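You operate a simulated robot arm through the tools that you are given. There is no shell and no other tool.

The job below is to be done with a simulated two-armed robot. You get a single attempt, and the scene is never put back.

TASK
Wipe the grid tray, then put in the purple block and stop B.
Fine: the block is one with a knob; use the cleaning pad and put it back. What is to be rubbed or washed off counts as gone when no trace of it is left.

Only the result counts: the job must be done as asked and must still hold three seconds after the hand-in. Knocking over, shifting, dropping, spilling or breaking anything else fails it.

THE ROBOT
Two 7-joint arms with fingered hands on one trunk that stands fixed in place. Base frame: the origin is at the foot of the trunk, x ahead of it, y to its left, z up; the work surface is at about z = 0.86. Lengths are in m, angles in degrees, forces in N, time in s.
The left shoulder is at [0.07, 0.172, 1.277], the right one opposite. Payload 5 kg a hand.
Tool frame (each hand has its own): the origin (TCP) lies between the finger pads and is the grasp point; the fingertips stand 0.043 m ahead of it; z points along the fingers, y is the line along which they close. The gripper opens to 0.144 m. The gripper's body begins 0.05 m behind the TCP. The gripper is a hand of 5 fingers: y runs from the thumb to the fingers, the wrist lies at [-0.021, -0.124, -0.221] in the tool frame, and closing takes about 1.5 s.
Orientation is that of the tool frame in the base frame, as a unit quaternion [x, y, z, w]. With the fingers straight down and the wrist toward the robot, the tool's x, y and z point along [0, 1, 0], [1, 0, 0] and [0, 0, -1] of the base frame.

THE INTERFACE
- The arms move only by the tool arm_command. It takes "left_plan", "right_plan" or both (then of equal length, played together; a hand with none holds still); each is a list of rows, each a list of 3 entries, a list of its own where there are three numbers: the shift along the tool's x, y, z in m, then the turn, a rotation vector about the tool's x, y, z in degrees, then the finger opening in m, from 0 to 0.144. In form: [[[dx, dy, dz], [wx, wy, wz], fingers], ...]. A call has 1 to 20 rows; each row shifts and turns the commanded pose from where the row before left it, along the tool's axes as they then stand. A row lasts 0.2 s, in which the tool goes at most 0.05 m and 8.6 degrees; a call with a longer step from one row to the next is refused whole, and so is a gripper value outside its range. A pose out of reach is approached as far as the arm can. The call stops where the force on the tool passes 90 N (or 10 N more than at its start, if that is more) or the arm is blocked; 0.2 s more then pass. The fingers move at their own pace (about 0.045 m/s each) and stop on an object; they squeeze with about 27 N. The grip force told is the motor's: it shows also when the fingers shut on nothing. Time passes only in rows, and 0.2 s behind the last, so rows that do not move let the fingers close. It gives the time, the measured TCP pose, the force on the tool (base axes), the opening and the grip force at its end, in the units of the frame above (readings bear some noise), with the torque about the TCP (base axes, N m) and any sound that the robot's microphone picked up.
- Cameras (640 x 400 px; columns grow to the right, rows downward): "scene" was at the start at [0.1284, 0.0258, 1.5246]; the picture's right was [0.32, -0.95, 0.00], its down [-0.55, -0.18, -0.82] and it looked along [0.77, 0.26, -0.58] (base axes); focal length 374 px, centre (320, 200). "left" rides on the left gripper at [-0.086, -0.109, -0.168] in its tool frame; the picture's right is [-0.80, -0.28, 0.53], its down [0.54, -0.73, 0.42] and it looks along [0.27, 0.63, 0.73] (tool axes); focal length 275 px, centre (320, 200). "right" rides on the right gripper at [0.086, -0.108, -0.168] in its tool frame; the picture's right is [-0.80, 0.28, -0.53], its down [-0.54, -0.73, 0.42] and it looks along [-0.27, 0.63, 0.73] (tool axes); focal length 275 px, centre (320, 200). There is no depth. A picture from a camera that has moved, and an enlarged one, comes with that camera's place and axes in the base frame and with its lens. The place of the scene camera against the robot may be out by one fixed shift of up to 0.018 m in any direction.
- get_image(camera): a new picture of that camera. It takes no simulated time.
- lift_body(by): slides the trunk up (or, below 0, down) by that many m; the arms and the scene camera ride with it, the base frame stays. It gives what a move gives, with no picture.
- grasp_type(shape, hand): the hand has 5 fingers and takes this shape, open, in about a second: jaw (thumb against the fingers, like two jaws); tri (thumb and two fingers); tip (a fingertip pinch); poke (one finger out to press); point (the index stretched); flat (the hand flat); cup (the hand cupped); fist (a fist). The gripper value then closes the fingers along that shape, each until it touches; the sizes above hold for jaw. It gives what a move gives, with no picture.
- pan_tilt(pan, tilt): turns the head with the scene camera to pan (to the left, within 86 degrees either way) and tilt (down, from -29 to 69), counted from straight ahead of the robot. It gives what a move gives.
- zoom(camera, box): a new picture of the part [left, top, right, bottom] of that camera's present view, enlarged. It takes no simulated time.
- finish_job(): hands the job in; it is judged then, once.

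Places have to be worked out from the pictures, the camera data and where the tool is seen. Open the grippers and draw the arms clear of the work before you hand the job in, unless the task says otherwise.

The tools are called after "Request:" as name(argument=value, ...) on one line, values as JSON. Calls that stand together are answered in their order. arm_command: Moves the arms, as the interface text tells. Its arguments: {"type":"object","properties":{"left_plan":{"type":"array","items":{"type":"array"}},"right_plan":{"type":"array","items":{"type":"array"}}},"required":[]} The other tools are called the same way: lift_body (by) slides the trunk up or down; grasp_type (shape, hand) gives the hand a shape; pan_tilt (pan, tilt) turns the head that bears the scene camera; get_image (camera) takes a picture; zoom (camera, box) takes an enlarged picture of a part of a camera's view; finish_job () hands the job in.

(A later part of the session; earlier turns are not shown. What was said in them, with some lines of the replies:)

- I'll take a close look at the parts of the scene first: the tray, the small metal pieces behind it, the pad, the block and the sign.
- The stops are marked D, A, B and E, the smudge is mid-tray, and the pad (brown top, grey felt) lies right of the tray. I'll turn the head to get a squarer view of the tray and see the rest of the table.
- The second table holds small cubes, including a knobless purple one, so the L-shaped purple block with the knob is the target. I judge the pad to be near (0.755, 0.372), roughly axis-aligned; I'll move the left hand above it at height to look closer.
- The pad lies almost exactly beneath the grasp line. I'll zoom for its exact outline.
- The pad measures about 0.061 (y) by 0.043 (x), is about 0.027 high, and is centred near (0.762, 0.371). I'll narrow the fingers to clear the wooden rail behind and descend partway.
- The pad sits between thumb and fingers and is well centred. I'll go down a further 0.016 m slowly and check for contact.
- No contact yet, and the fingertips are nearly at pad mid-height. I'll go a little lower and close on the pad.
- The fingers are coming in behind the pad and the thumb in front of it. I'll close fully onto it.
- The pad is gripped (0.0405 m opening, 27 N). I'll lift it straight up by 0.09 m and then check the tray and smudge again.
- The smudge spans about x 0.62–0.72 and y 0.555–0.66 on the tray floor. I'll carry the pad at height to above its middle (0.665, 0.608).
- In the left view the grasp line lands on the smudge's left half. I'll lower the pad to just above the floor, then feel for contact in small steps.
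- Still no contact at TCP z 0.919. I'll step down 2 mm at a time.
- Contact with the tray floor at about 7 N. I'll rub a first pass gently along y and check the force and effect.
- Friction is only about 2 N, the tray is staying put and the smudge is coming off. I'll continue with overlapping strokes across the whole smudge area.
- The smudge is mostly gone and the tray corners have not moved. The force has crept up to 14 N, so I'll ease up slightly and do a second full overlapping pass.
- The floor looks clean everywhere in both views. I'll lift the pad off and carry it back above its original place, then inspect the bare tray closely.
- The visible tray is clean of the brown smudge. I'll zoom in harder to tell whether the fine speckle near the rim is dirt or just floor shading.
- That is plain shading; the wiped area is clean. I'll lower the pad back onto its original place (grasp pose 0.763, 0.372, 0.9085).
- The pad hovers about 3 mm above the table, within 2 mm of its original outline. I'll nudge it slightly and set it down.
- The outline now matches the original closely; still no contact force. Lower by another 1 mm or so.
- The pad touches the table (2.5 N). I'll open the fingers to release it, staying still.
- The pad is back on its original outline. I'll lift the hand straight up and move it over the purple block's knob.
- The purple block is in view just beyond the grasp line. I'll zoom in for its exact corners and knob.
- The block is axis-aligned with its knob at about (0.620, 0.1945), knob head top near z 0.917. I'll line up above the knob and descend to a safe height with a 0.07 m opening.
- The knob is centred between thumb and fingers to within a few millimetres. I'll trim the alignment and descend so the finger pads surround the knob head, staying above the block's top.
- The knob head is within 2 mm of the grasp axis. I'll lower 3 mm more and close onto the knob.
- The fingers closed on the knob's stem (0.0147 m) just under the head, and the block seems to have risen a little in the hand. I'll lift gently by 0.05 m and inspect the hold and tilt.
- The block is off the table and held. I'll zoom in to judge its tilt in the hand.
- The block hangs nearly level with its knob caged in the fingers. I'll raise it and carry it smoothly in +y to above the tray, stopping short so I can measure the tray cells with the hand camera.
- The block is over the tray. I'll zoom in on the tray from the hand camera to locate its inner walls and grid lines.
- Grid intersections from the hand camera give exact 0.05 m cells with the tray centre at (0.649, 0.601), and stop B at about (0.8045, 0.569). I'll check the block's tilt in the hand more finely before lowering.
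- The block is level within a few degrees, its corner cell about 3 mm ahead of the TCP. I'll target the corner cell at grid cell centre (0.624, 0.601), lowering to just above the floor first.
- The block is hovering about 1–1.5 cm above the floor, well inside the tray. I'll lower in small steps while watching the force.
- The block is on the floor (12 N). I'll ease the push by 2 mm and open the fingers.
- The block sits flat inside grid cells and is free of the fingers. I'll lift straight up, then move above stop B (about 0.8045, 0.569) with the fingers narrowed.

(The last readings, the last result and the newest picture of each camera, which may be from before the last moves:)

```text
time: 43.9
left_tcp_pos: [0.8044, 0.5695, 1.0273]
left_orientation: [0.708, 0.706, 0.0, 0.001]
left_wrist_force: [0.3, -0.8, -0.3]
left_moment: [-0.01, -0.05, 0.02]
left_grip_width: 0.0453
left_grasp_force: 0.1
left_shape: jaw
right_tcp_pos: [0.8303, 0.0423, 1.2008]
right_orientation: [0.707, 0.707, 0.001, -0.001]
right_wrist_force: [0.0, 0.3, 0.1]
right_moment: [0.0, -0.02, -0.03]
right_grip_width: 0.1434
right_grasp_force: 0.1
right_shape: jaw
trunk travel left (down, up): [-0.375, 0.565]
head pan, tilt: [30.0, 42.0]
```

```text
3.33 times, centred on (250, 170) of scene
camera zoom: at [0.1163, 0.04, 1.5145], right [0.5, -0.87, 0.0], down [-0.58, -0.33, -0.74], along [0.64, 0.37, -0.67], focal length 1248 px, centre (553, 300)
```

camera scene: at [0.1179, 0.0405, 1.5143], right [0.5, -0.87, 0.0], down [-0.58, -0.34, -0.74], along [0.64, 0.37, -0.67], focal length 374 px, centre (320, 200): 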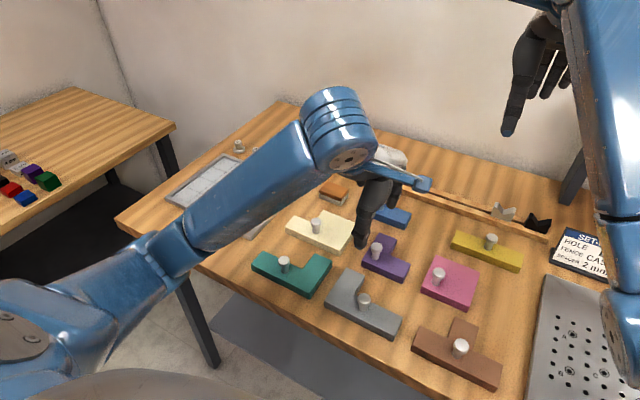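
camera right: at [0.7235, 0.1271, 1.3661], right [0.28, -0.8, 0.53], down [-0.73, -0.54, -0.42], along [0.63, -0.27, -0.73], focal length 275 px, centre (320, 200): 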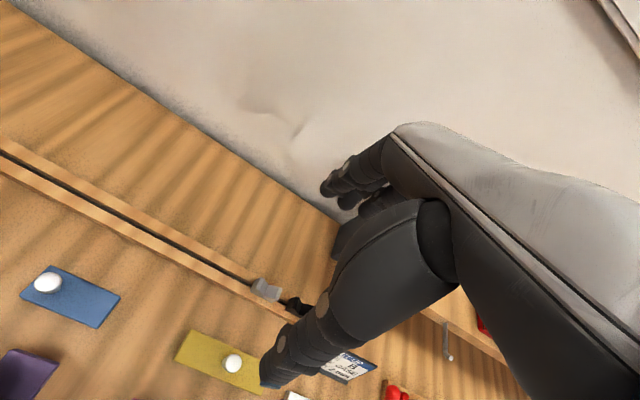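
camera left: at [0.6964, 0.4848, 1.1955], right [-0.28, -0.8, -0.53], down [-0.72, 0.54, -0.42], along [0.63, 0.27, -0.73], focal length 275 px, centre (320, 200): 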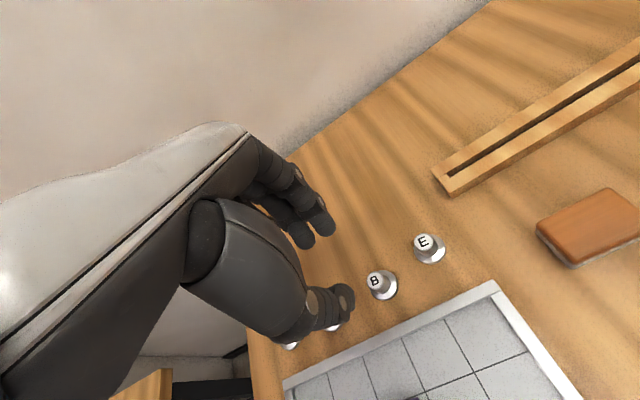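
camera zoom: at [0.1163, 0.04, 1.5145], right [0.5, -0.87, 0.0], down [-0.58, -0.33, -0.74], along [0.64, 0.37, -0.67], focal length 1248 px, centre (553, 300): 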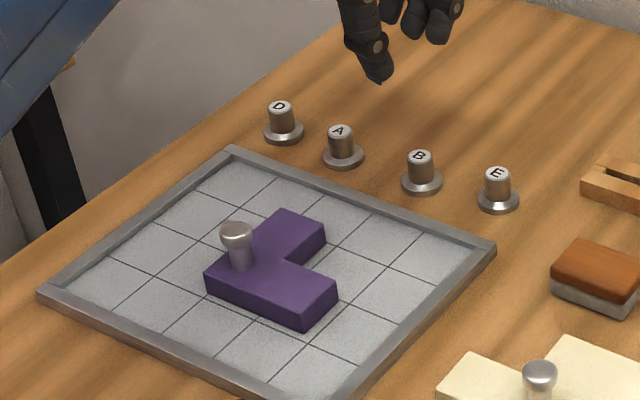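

The block is neatly inside the tray and the floor is clean. Stop B is within 2 mm of the grasp axis; I'll trim and descend to just above its top.

Request:
arm_command(left_plan=[[[-0.0015, 0.001, 0.02], [0, 0, 0], 0.045], [[0, 0, 0.03], [0, 0, 0], 0.045], [[0, 0, 0.03], [0, 0, 0], 0.045], [[0, 0, 0.006], [0, 0, 0], 0.045], [[0, 0, 0], [0, 0, 0], 0.045]])

Request:
zoom(camera="left", box=[240, 180, 420, 360])

Request:
zoom(camera="scene", box=[230, 120, 320, 190])

```text
time: 45.1
left_tcp_pos: [0.8071, 0.5696, 0.9423]
left_orientation: [0.707, 0.707, 0.0, 0.0]
left_wrist_force: [1.0, -0.3, 0.1]
left_moment: [0.01, 0.02, -0.07]
left_grip_width: 0.0453
left_grasp_force: 0.2
left_shape: jaw
right_tcp_pos: [0.8322, 0.0421, 1.1999]
right_orientation: [0.707, 0.707, 0.001, 0.0]
right_wrist_force: [1.0, -0.1, 1.1]
right_moment: [0.04, 0.02, 0.03]
right_grip_width: 0.1435
right_grasp_force: 0.1
right_shape: jaw
trunk travel left (down, up): [-0.375, 0.565]
head pan, tilt: [30.0, 42.0]
```

```text
2.22 times, centred on (330, 270) of left
camera zoom: at [0.6984, 0.4844, 1.1094], right [-0.28, -0.8, -0.53], down [-0.73, 0.54, -0.42], along [0.63, 0.27, -0.73], focal length 612 px, centre (298, 44)
```

zoom: 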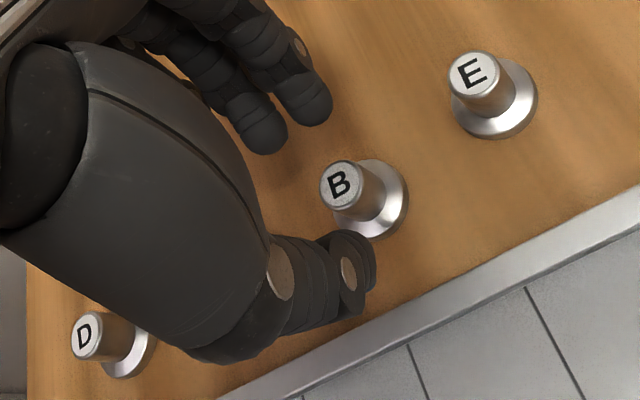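

```text
5.71 times, centred on (275, 155) of scene
camera zoom: at [0.1175, 0.0395, 1.5143], right [0.5, -0.87, 0.0], down [-0.58, -0.33, -0.74], along [0.64, 0.37, -0.67], focal length 2139 px, centre (577, 457)
```

zoom: 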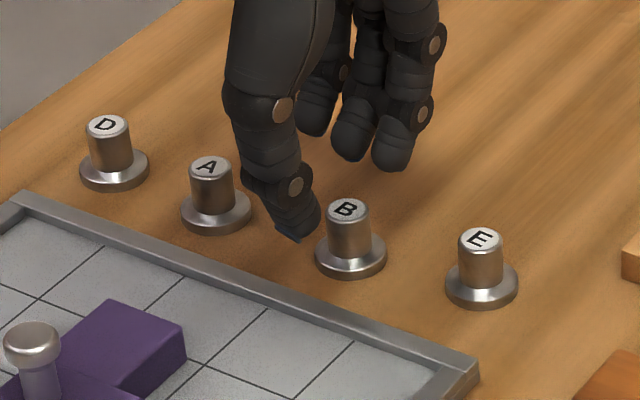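

Stop B's top lies right on the grasp axis. I'll descend 2 cm so the finger pads flank the post above the flange.

Request:
arm_command(left_plan=[[[-0.0005, 0, 0.01], [0, 0, 0], 0.045], [[0, 0, 0.009], [0, 0, 0], 0.045], [[0, 0, 0], [0, 0, 0], 0.045]])

Request:
zoom(camera="left", box=[240, 180, 420, 360])

Request:
zoom(camera="scene", box=[230, 120, 320, 190])

```text
time: 45.9
left_tcp_pos: [0.8055, 0.5695, 0.9229]
left_orientation: [0.708, 0.707, 0.0, 0.0]
left_wrist_force: [0.1, 0.2, 0.4]
left_moment: [0.0, -0.01, -0.03]
left_grip_width: 0.045
left_grasp_force: 0.0
left_shape: jaw
right_tcp_pos: [0.8309, 0.042, 1.1992]
right_orientation: [0.707, 0.707, 0.0, 0.0]
right_wrist_force: [0.4, 0.3, 0.1]
right_moment: [0.01, -0.02, 0.01]
right_grip_width: 0.1435
right_grasp_force: 0.0
right_shape: jaw
trunk travel left (down, up): [-0.375, 0.565]
head pan, tilt: [30.0, 42.0]
```

```text
2.22 times, centred on (330, 270) of left
camera zoom: at [0.6974, 0.4835, 1.0903], right [-0.28, -0.8, -0.53], down [-0.73, 0.54, -0.42], along [0.63, 0.27, -0.73], focal length 612 px, centre (298, 44)
```

zoom: 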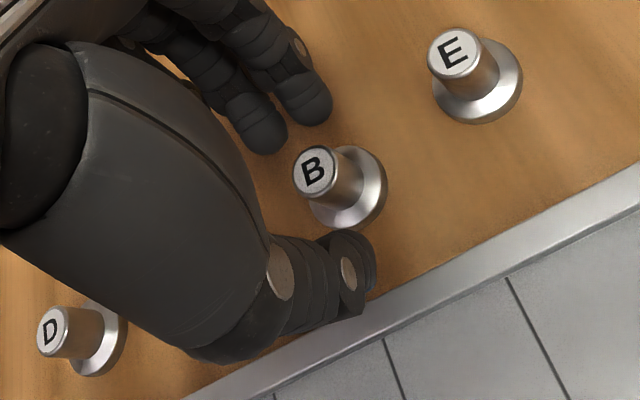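

```text
5.71 times, centred on (275, 155) of scene
camera zoom: at [0.1175, 0.0394, 1.5144], right [0.5, -0.87, 0.0], down [-0.58, -0.33, -0.74], along [0.64, 0.37, -0.67], focal length 2139 px, centre (577, 457)
```

zoom: 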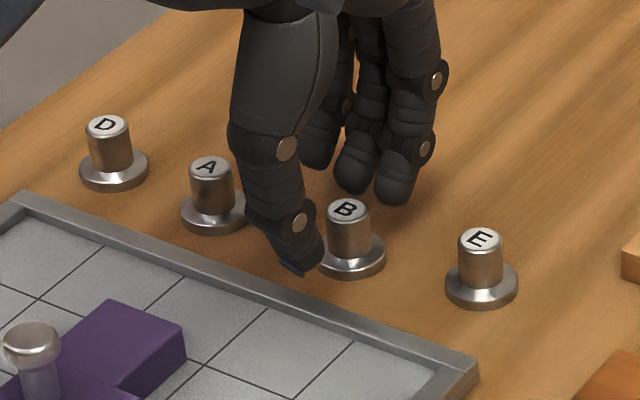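

The thumb and fingers flank the post with no contact so far. Closing onto it now.

Request:
arm_command(left_plan=[[[0, 0, 0], [0, 0, 0], 0.03], [[0, 0, 0], [0, 0, 0], 0.02], [[0, 0, 0], [0, 0, 0], 0.01], [[0, 0, 0], [0, 0, 0], 0.01], [[0, 0, 0], [0, 0, 0], 0.01]])

Request:
zoom(camera="left", box=[240, 180, 420, 360])

Request:
zoom(camera="scene", box=[230, 120, 320, 190])

```text
time: 47.1
left_tcp_pos: [0.8065, 0.5682, 0.9231]
left_orientation: [0.707, 0.707, 0.0, 0.0]
left_wrist_force: [0.0, 0.0, -0.1]
left_moment: [-0.02, -0.02, 0.02]
left_grip_width: 0.0117
left_grasp_force: 27.6
left_shape: jaw
right_tcp_pos: [0.8326, 0.0418, 1.1994]
right_orientation: [0.707, 0.707, 0.0, 0.0]
right_wrist_force: [0.6, 0.1, 0.6]
right_moment: [-0.02, 0.01, 0.02]
right_grip_width: 0.1435
right_grasp_force: 0.1
right_shape: jaw
trunk travel left (down, up): [-0.375, 0.565]
head pan, tilt: [30.0, 42.0]
```

```text
2.22 times, centred on (330, 270) of left
camera zoom: at [0.6975, 0.4837, 1.0904], right [-0.28, -0.8, -0.53], down [-0.73, 0.54, -0.42], along [0.63, 0.27, -0.73], focal length 612 px, centre (298, 44)
```

zoom: 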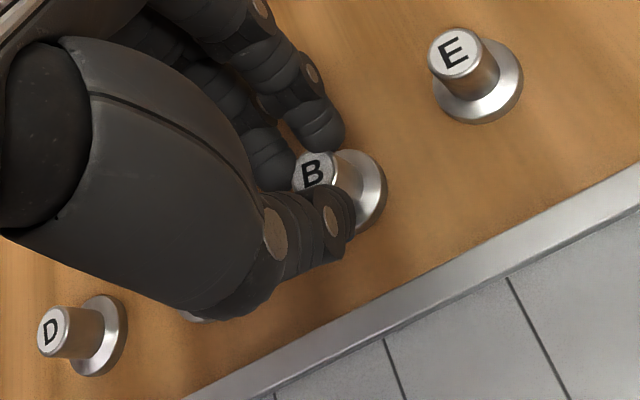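

```text
5.71 times, centred on (275, 155) of scene
camera zoom: at [0.1176, 0.0395, 1.5143], right [0.5, -0.87, 0.0], down [-0.58, -0.33, -0.74], along [0.64, 0.37, -0.67], focal length 2139 px, centre (577, 457)
```

zoom: 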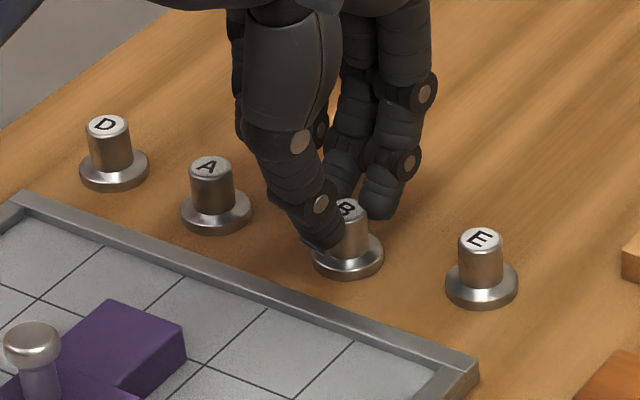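

Grip force is 27 N with the thumb and two fingers around the post, which still stands upright. I'll lift slowly and check that it comes along.

Request:
arm_command(left_plan=[[[0, 0, -0.005], [0, 0, 0], 0.005], [[0, 0, -0.01], [0, 0, 0], 0.005], [[0, 0, -0.015], [0, 0, 0], 0.005], [[0, 0, 0], [0, 0, 0], 0.005]])

Request:
zoom(camera="left", box=[240, 180, 420, 360])

Request:
zoom(camera="scene", box=[230, 110, 320, 190])

```text
time: 48.1
left_tcp_pos: [0.8066, 0.5691, 0.9516]
left_orientation: [0.707, 0.707, 0.0, 0.0]
left_wrist_force: [-0.5, -0.4, -1.0]
left_moment: [-0.02, -0.01, 0.0]
left_grip_width: 0.0116
left_grasp_force: 26.9
left_shape: jaw
right_tcp_pos: [0.8316, 0.0417, 1.1988]
right_orientation: [0.707, 0.707, 0.0, 0.0]
right_wrist_force: [0.0, 0.3, -0.1]
right_moment: [0.0, 0.02, 0.03]
right_grip_width: 0.1435
right_grasp_force: 0.1
right_shape: jaw
trunk travel left (down, up): [-0.375, 0.565]
head pan, tilt: [30.0, 42.0]
```

```text
2.22 times, centred on (330, 270) of left
camera zoom: at [0.6974, 0.484, 1.1197], right [-0.29, -0.8, -0.53], down [-0.73, 0.54, -0.42], along [0.63, 0.27, -0.73], focal length 612 px, centre (298, 44)
```

zoom: 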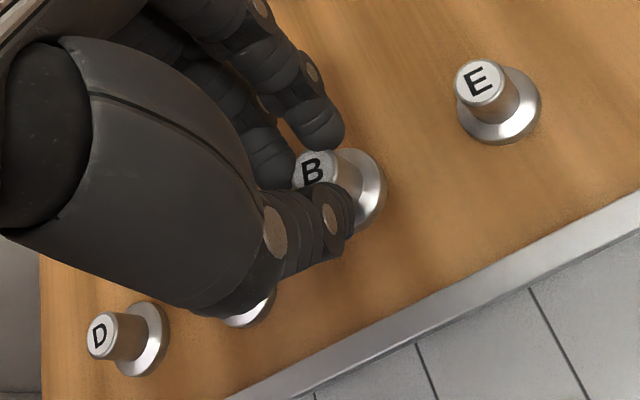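

```text
5.00 times, centred on (275, 150) of scene
camera zoom: at [0.1179, 0.0398, 1.5143], right [0.5, -0.87, 0.0], down [-0.58, -0.33, -0.74], along [0.64, 0.37, -0.67], focal length 1872 px, centre (545, 450)
```

zoom: 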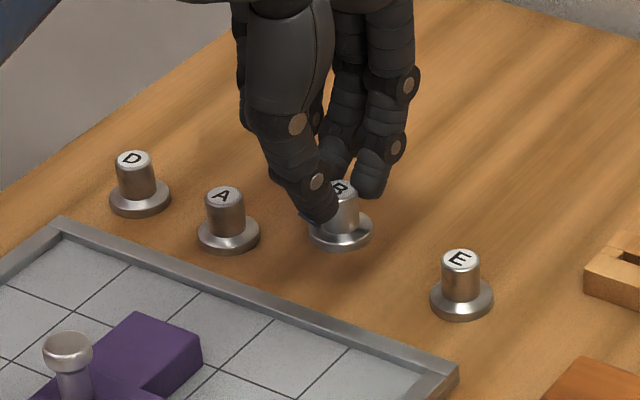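

Stop B is held upright. I'll raise it to clear the rim and carry it to above the free grid cell at (0.674, 0.501), right of the block.

Request:
arm_command(left_plan=[[[0, 0, -0.025], [0, 0, 0], 0.005], [[0, 0, -0.025], [0, 0, 0], 0.005], [[-0.01115, -0.02215, 0], [0, 0, 0], 0.005], [[-0.01115, -0.02215, 0], [0, 0, 0], 0.005], [[-0.01115, -0.02215, 0], [0, 0, 0], 0.005], [[-0.01115, -0.02215, 0], [0, 0, 0], 0.005], [[-0.01115, -0.02215, 0], [0, 0, 0], 0.005], [[-0.01115, -0.02215, 0], [0, 0, 0], 0.005], [[0, 0, 0], [0, 0, 0], 0.005]])

Request:
get_image(camera="left")

Request:
zoom(camera="scene", box=[180, 110, 320, 230])

```text
time: 50.1
left_tcp_pos: [0.676, 0.5025, 1.0028]
left_orientation: [0.708, 0.707, 0.0, -0.001]
left_wrist_force: [-0.4, -0.3, -1.6]
left_moment: [0.01, 0.01, -0.02]
left_grip_width: 0.0112
left_grasp_force: 26.9
left_shape: jaw
right_tcp_pos: [0.8319, 0.0412, 1.1989]
right_orientation: [0.707, 0.707, 0.0, 0.0]
right_wrist_force: [0.7, 0.1, -0.8]
right_moment: [-0.01, 0.05, -0.01]
right_grip_width: 0.1437
right_grasp_force: 0.1
right_shape: jaw
trunk travel left (down, up): [-0.375, 0.565]
head pan, tilt: [30.0, 42.0]
```

```text
taken
camera left: at [0.5667, 0.4166, 1.1703], right [-0.29, -0.8, -0.53], down [-0.73, 0.54, -0.42], along [0.63, 0.27, -0.73], focal length 275 px, centre (320, 200)
```

left: 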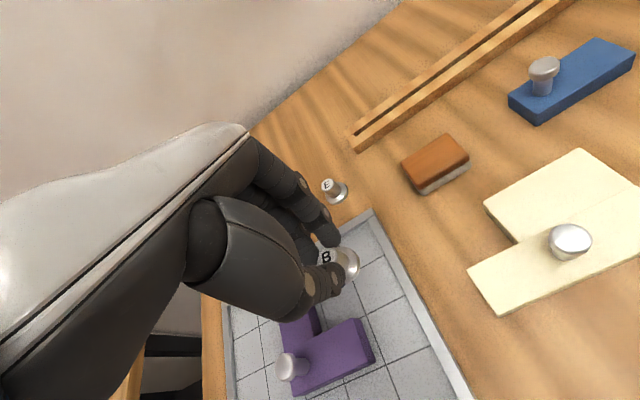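

```text
3.33 times, centred on (250, 170) of scene
camera zoom: at [0.1184, 0.0396, 1.5142], right [0.5, -0.87, 0.0], down [-0.58, -0.33, -0.74], along [0.64, 0.37, -0.67], focal length 1248 px, centre (553, 300)
```

zoom: 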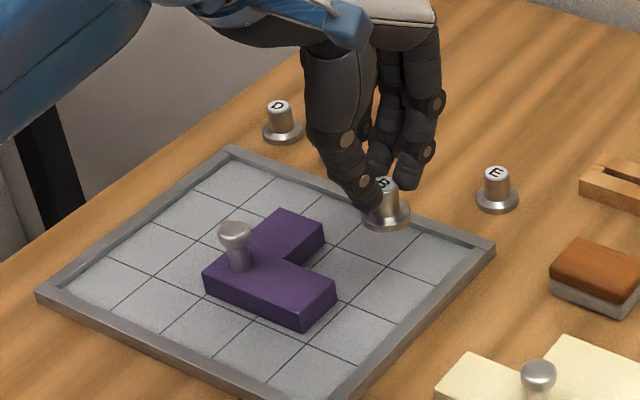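

Stop B is over the target cell with clear space to the block and rim. I'll lower it to about 1 cm above the floor.

Request:
arm_command(left_plan=[[[0, 0, 0.02], [0, 0, 0], 0.005], [[0, 0, 0.02], [0, 0, 0], 0.005], [[0, 0, 0.02], [0, 0, 0], 0.005], [[0, 0, 0], [0, 0, 0], 0.005]])

Request:
zoom(camera="left", box=[220, 180, 420, 380])

Request:
zoom(camera="scene", box=[210, 130, 310, 210])

```text
time: 51.1
left_tcp_pos: [0.6744, 0.5011, 0.9419]
left_orientation: [0.707, 0.707, 0.0, 0.0]
left_wrist_force: [-0.1, -0.4, -1.7]
left_moment: [-0.03, 0.0, -0.03]
left_grip_width: 0.0116
left_grasp_force: 27.5
left_shape: jaw
right_tcp_pos: [0.8321, 0.0418, 1.199]
right_orientation: [0.708, 0.707, 0.0, 0.0]
right_wrist_force: [-0.2, 0.2, -0.4]
right_moment: [-0.01, -0.04, 0.05]
right_grip_width: 0.1433
right_grasp_force: 0.1
right_shape: jaw
trunk travel left (down, up): [-0.375, 0.565]
head pan, tilt: [30.0, 42.0]
```

```text
2.00 times, centred on (320, 280) of left
camera zoom: at [0.5655, 0.4173, 1.1097], right [-0.28, -0.8, -0.53], down [-0.73, 0.54, -0.42], along [0.63, 0.27, -0.73], focal length 551 px, centre (320, 40)
```

zoom: 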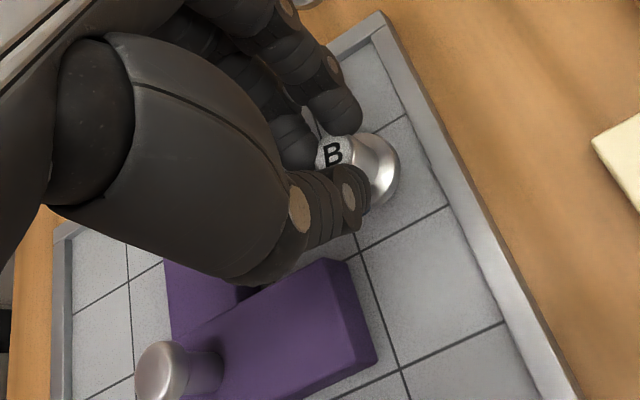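

```text
5.00 times, centred on (260, 170) of scene
camera zoom: at [0.1176, 0.0394, 1.5143], right [0.5, -0.87, 0.0], down [-0.58, -0.33, -0.74], along [0.64, 0.37, -0.67], focal length 1872 px, centre (620, 350)
```

zoom: 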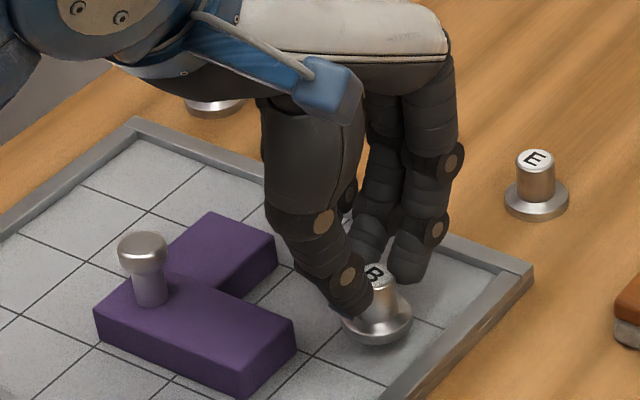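

The stop hovers inside the cell, clear of the block and rim. I'll lower in small steps until it touches.

Request:
arm_command(left_plan=[[[0, 0, 0.005], [0, 0, 0], 0.005], [[0, 0, 0.003], [0, 0, 0], 0.005], [[0, 0, 0], [0, 0, 0], 0.005]])

Request:
arm_command(left_plan=[[[0, 0, 0.002], [0, 0, 0], 0.005], [[0, 0, 0], [0, 0, 0], 0.005]])

```text
time: 51.9
left_tcp_pos: [0.6742, 0.5017, 0.9336]
left_orientation: [0.707, 0.707, 0.0, 0.0]
left_wrist_force: [0.1, -0.1, -1.0]
left_moment: [-0.01, -0.04, 0.0]
left_grip_width: 0.0115
left_grasp_force: 26.9
left_shape: jaw
right_tcp_pos: [0.8317, 0.042, 1.1989]
right_orientation: [0.707, 0.707, 0.0, 0.0]
right_wrist_force: [-0.1, 0.0, -0.1]
right_moment: [-0.02, 0.02, 0.0]
right_grip_width: 0.1437
right_grasp_force: 0.1
right_shape: jaw
trunk travel left (down, up): [-0.375, 0.565]
head pan, tilt: [30.0, 42.0]
```

```text
time: 52.5
left_tcp_pos: [0.6747, 0.5026, 0.9326]
left_orientation: [0.707, 0.707, 0.0, 0.0]
left_wrist_force: [0.4, 0.3, -0.7]
left_moment: [-0.03, -0.04, 0.0]
left_grip_width: 0.0115
left_grasp_force: 27.2
left_shape: jaw
right_tcp_pos: [0.8309, 0.0425, 1.1995]
right_orientation: [0.707, 0.707, 0.0, -0.001]
right_wrist_force: [-0.5, 0.2, 0.1]
right_moment: [-0.03, 0.0, 0.01]
right_grip_width: 0.1433
right_grasp_force: 0.0
right_shape: jaw
trunk travel left (down, up): [-0.375, 0.565]
head pan, tilt: [30.0, 42.0]
```

No contact yet at TCP z 0.932; stepping down further by 1.5 mm at a time.

Request:
arm_command(left_plan=[[[0, 0, 0.0015], [0, 0, 0], 0.005], [[0, 0, 0], [0, 0, 0], 0.005]])

Request:
arm_command(left_plan=[[[0, 0, 0.001], [0, 0, 0], 0.005], [[0, 0, 0], [0, 0, 0], 0.005]])

```text
time: 53.1
left_tcp_pos: [0.6745, 0.5026, 0.9305]
left_orientation: [0.707, 0.707, 0.0, 0.0]
left_wrist_force: [-0.1, 0.3, -0.2]
left_moment: [0.02, 0.03, 0.03]
left_grip_width: 0.0115
left_grasp_force: 26.9
left_shape: jaw
right_tcp_pos: [0.8316, 0.0417, 1.2009]
right_orientation: [0.707, 0.707, 0.0, 0.0]
right_wrist_force: [0.0, 0.0, 0.5]
right_moment: [-0.01, 0.03, -0.01]
right_grip_width: 0.1434
right_grasp_force: 0.0
right_shape: jaw
trunk travel left (down, up): [-0.375, 0.565]
head pan, tilt: [30.0, 42.0]
```

```text
time: 53.7
left_tcp_pos: [0.6734, 0.5024, 0.9305]
left_orientation: [0.707, 0.708, 0.0, 0.0]
left_wrist_force: [-0.1, 1.1, 3.1]
left_moment: [-0.02, -0.06, 0.02]
left_grip_width: 0.0113
left_grasp_force: 27.3
left_shape: jaw
right_tcp_pos: [0.8314, 0.0419, 1.2004]
right_orientation: [0.707, 0.707, -0.001, 0.0]
right_wrist_force: [0.7, -1.2, 0.8]
right_moment: [-0.03, -0.01, -0.02]
right_grip_width: 0.1435
right_grasp_force: 0.0
right_shape: jaw
trunk travel left (down, up): [-0.375, 0.565]
head pan, tilt: [30.0, 42.0]
```

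The stop touches the floor (3 N). I'll open the fingers slowly to about 0.045 m while holding still.

Request:
arm_command(left_plan=[[[0, 0, 0], [0, 0, 0], 0.018], [[0, 0, 0], [0, 0, 0], 0.026], [[0, 0, 0], [0, 0, 0], 0.035], [[0, 0, 0], [0, 0, 0], 0.045], [[0, 0, 0], [0, 0, 0], 0.045], [[0, 0, 0], [0, 0, 0], 0.045]])

Request:
zoom(camera="left", box=[220, 180, 420, 380])

Request:
zoom(camera="scene", box=[210, 130, 310, 210])

```text
time: 55.1
left_tcp_pos: [0.6737, 0.5019, 0.9298]
left_orientation: [0.707, 0.707, -0.001, 0.0]
left_wrist_force: [0.3, 0.1, 0.3]
left_moment: [0.03, 0.02, 0.04]
left_grip_width: 0.0447
left_grasp_force: 0.1
left_shape: jaw
right_tcp_pos: [0.8307, 0.0411, 1.1993]
right_orientation: [0.707, 0.707, 0.0, 0.0]
right_wrist_force: [-0.3, 0.2, 0.5]
right_moment: [0.0, 0.03, 0.01]
right_grip_width: 0.1437
right_grasp_force: 0.1
right_shape: jaw
trunk travel left (down, up): [-0.375, 0.565]
head pan, tilt: [30.0, 42.0]
```

```text
2.00 times, centred on (320, 280) of left
camera zoom: at [0.565, 0.4166, 1.0977], right [-0.28, -0.8, -0.53], down [-0.73, 0.54, -0.42], along [0.63, 0.27, -0.73], focal length 551 px, centre (320, 40)
```

zoom: 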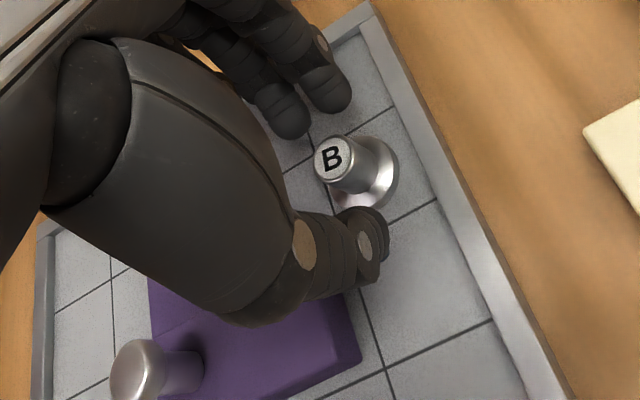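

```text
5.00 times, centred on (260, 170) of scene
camera zoom: at [0.1175, 0.0395, 1.5143], right [0.5, -0.87, 0.0], down [-0.58, -0.33, -0.74], along [0.64, 0.37, -0.67], focal length 1872 px, centre (620, 350)
```

zoom: 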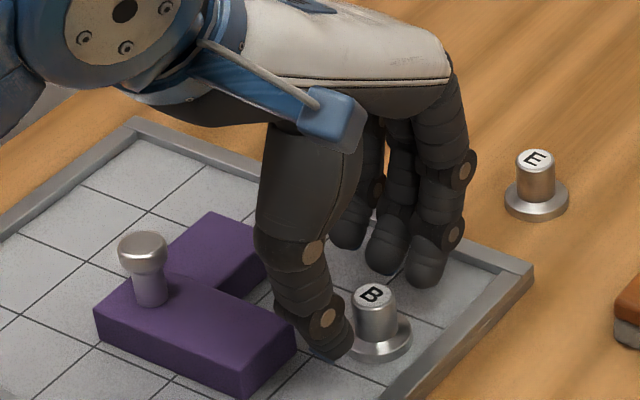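

Stop B stands free and upright in its cell. I'll lift straight up, then draw the arm back towards its starting place and open fully.

Request:
arm_command(left_plan=[[[0, 0, -0.02], [0, 0, 0], 0.045], [[0, 0, -0.03], [0, 0, 0], 0.045], [[0, 0, -0.045], [0, 0, 0], 0.045], [[0, 0, -0.045], [0, 0, 0], 0.06], [[0, 0, -0.045], [0, 0, 0], 0.1], [[0.003, -0.043, 0], [0, 0, 0], 0.144], [[0.003, -0.043, 0], [0, 0, 0], 0.144], [[0.003, -0.043, 0], [0, 0, 0], 0.144], [[0.003, -0.043, 0], [0, 0, 0], 0.144], [[0.003, -0.043, 0], [0, 0, 0], 0.144], [[0, 0, 0], [0, 0, 0], 0.144], [[0, 0, 0], [0, 0, 0], 0.144]])

Request:
get_image(camera="scene")

Request:
zoom(camera="scene", box=[160, 125, 350, 245])

Request:
get_image(camera="left")

```text
time: 57.7
left_tcp_pos: [0.458, 0.5174, 1.1161]
left_orientation: [0.708, 0.706, 0.0, 0.0]
left_wrist_force: [0.0, -0.3, 0.6]
left_moment: [0.0, 0.02, 0.01]
left_grip_width: 0.1437
left_grasp_force: 0.0
left_shape: jaw
right_tcp_pos: [0.8312, 0.0431, 1.2003]
right_orientation: [0.707, 0.707, 0.0, 0.001]
right_wrist_force: [-0.3, 0.0, 0.9]
right_moment: [0.04, -0.02, 0.01]
right_grip_width: 0.1436
right_grasp_force: 0.1
right_shape: jaw
trunk travel left (down, up): [-0.375, 0.565]
head pan, tilt: [30.0, 42.0]
```

```text
taken
camera scene: at [0.1166, 0.0396, 1.5144], right [0.5, -0.87, 0.0], down [-0.58, -0.33, -0.74], along [0.64, 0.37, -0.67], focal length 374 px, centre (320, 200)
```

scene: 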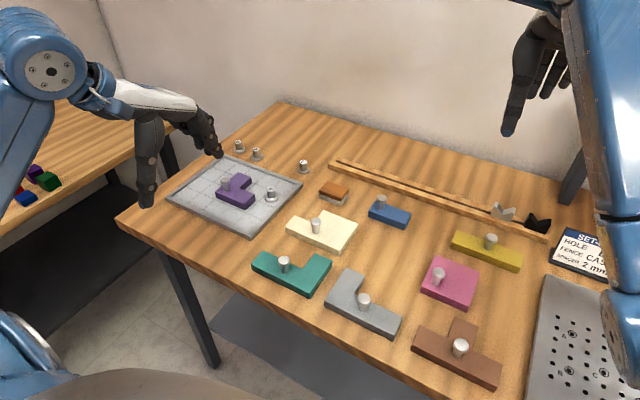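

```text
3.33 times, centred on (255, 185) of scene
camera zoom: at [0.1166, 0.0396, 1.5144], right [0.5, -0.87, 0.0], down [-0.58, -0.33, -0.74], along [0.64, 0.37, -0.67], focal length 1248 px, centre (537, 250)
```

zoom: 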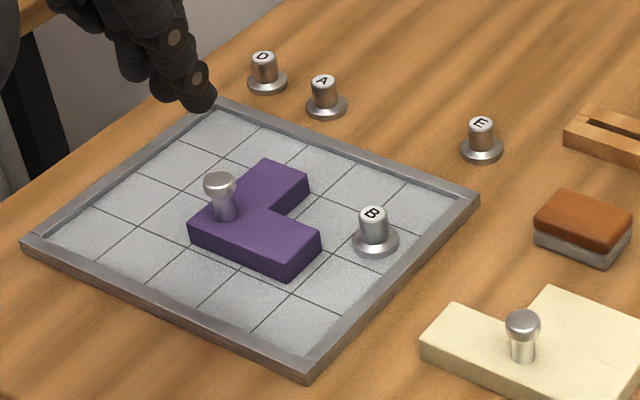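

```text
taken
camera left: at [0.3485, 0.4318, 1.2841], right [-0.28, -0.8, -0.53], down [-0.73, 0.54, -0.42], along [0.63, 0.27, -0.73], focal length 275 px, centre (320, 200)
```

left: 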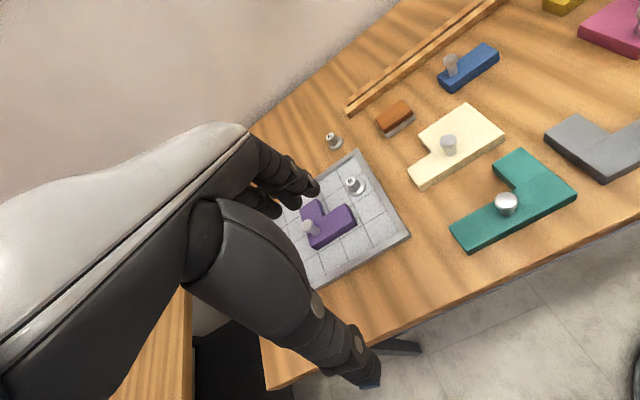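

Everything is in place. I'll do a last close check of the tray floor for any leftover trace and of the pad's position.

Request:
zoom(camera="scene", box=[165, 150, 265, 235])

Request:
zoom(camera="scene", box=[225, 160, 305, 215])

Request:
zoom(camera="scene", box=[290, 130, 370, 220])

```text
4.71 times, centred on (215, 192) of scene
camera zoom: at [0.1166, 0.0396, 1.5144], right [0.5, -0.87, 0.0], down [-0.58, -0.33, -0.74], along [0.64, 0.37, -0.67], focal length 1761 px, centre (814, 235)
```

zoom: 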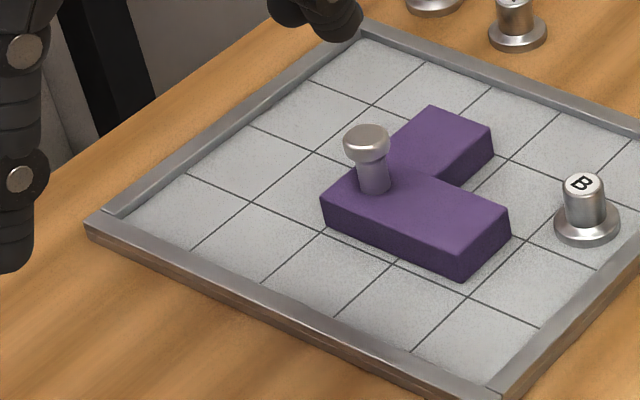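

```text
7.27 times, centred on (265, 188) of scene
camera zoom: at [0.1166, 0.0396, 1.5144], right [0.5, -0.87, 0.0], down [-0.58, -0.33, -0.74], along [0.64, 0.37, -0.67], focal length 2722 px, centre (720, 291)
```

zoom: 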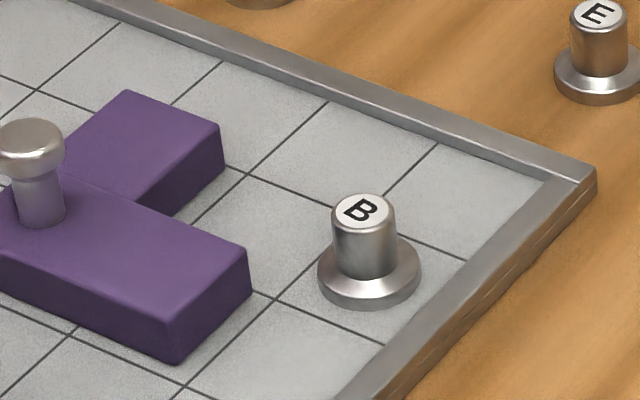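

```text
4.44 times, centred on (330, 175) of scene
camera zoom: at [0.1166, 0.0396, 1.5144], right [0.5, -0.87, 0.0], down [-0.58, -0.33, -0.74], along [0.64, 0.37, -0.67], focal length 1664 px, centre (276, 311)
```

zoom: 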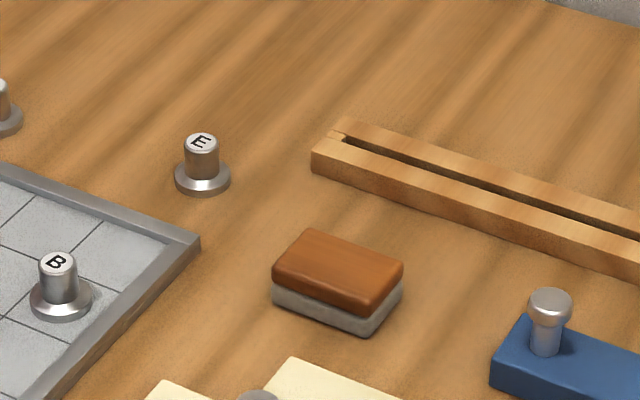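

The floor shows no trace, the block and stop B sit flat in the tray, and the pad is back on its original outline. I'll raise the left hand a little further clear before handing in.

Request:
arm_command(left_plan=[[[0, 0, -0.03], [0, 0, 0], 0.144], [[0, 0, -0.03], [0, 0, 0], 0.144], [[0, 0, -0.02], [0, 0, 0], 0.144], [[0, 0, 0], [0, 0, 0], 0.144]])

Request:
get_image(camera="scene")

```text
time: 58.7
left_tcp_pos: [0.4567, 0.5163, 1.196]
left_orientation: [0.707, 0.707, -0.001, 0.001]
left_wrist_force: [-0.1, -0.7, 0.3]
left_moment: [-0.02, -0.02, 0.01]
left_grip_width: 0.1437
left_grasp_force: 0.0
left_shape: jaw
right_tcp_pos: [0.8324, 0.0414, 1.2]
right_orientation: [0.708, 0.707, -0.001, 0.001]
right_wrist_force: [0.1, 0.2, 0.2]
right_moment: [-0.01, 0.02, 0.02]
right_grip_width: 0.1437
right_grasp_force: 0.0
right_shape: jaw
trunk travel left (down, up): [-0.375, 0.565]
head pan, tilt: [30.0, 42.0]
```

```text
taken
camera scene: at [0.1175, 0.0397, 1.5143], right [0.5, -0.87, 0.0], down [-0.58, -0.33, -0.74], along [0.64, 0.37, -0.67], focal length 374 px, centre (320, 200)
```

scene: 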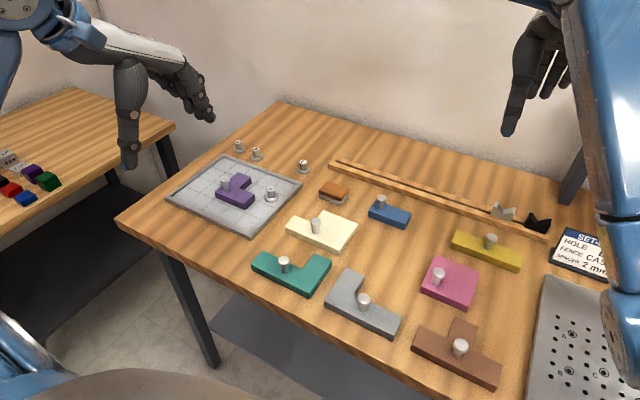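

The tray is wiped, the purple block and stop B are inside it, the pad is back, and both hands are open and clear. Handing in.

Request:
finish_job()

```text
The job is handed in.
```

The grid tray is wiped, and the purple block with the knob and stop B are both in it. I've handed the job in, but no verdict came back with the hand-in.

- **Wiping:** I rubbed the brown smudge off with the cleaning pad in two overlapping passes. Close-up views showed no trace left, and I checked the floor under the block before placing it.
- **Pad:** It is back on its original spot; its outline matches the earlier picture to within about 2 mm.
- **Block:** It lies flat near the middle of the tray, lined up with the grid cells. The task didn't say which cells to use, so I chose them.
- **Stop B:** It stands upright in a free cell to the right of the block, on the pad side of the tray; that cell was also my choice.
- **Everything else:** In the final picture the other blocks, stops A, D and E, the rail and the tray look where they were. Both hands are open and clear of the work.
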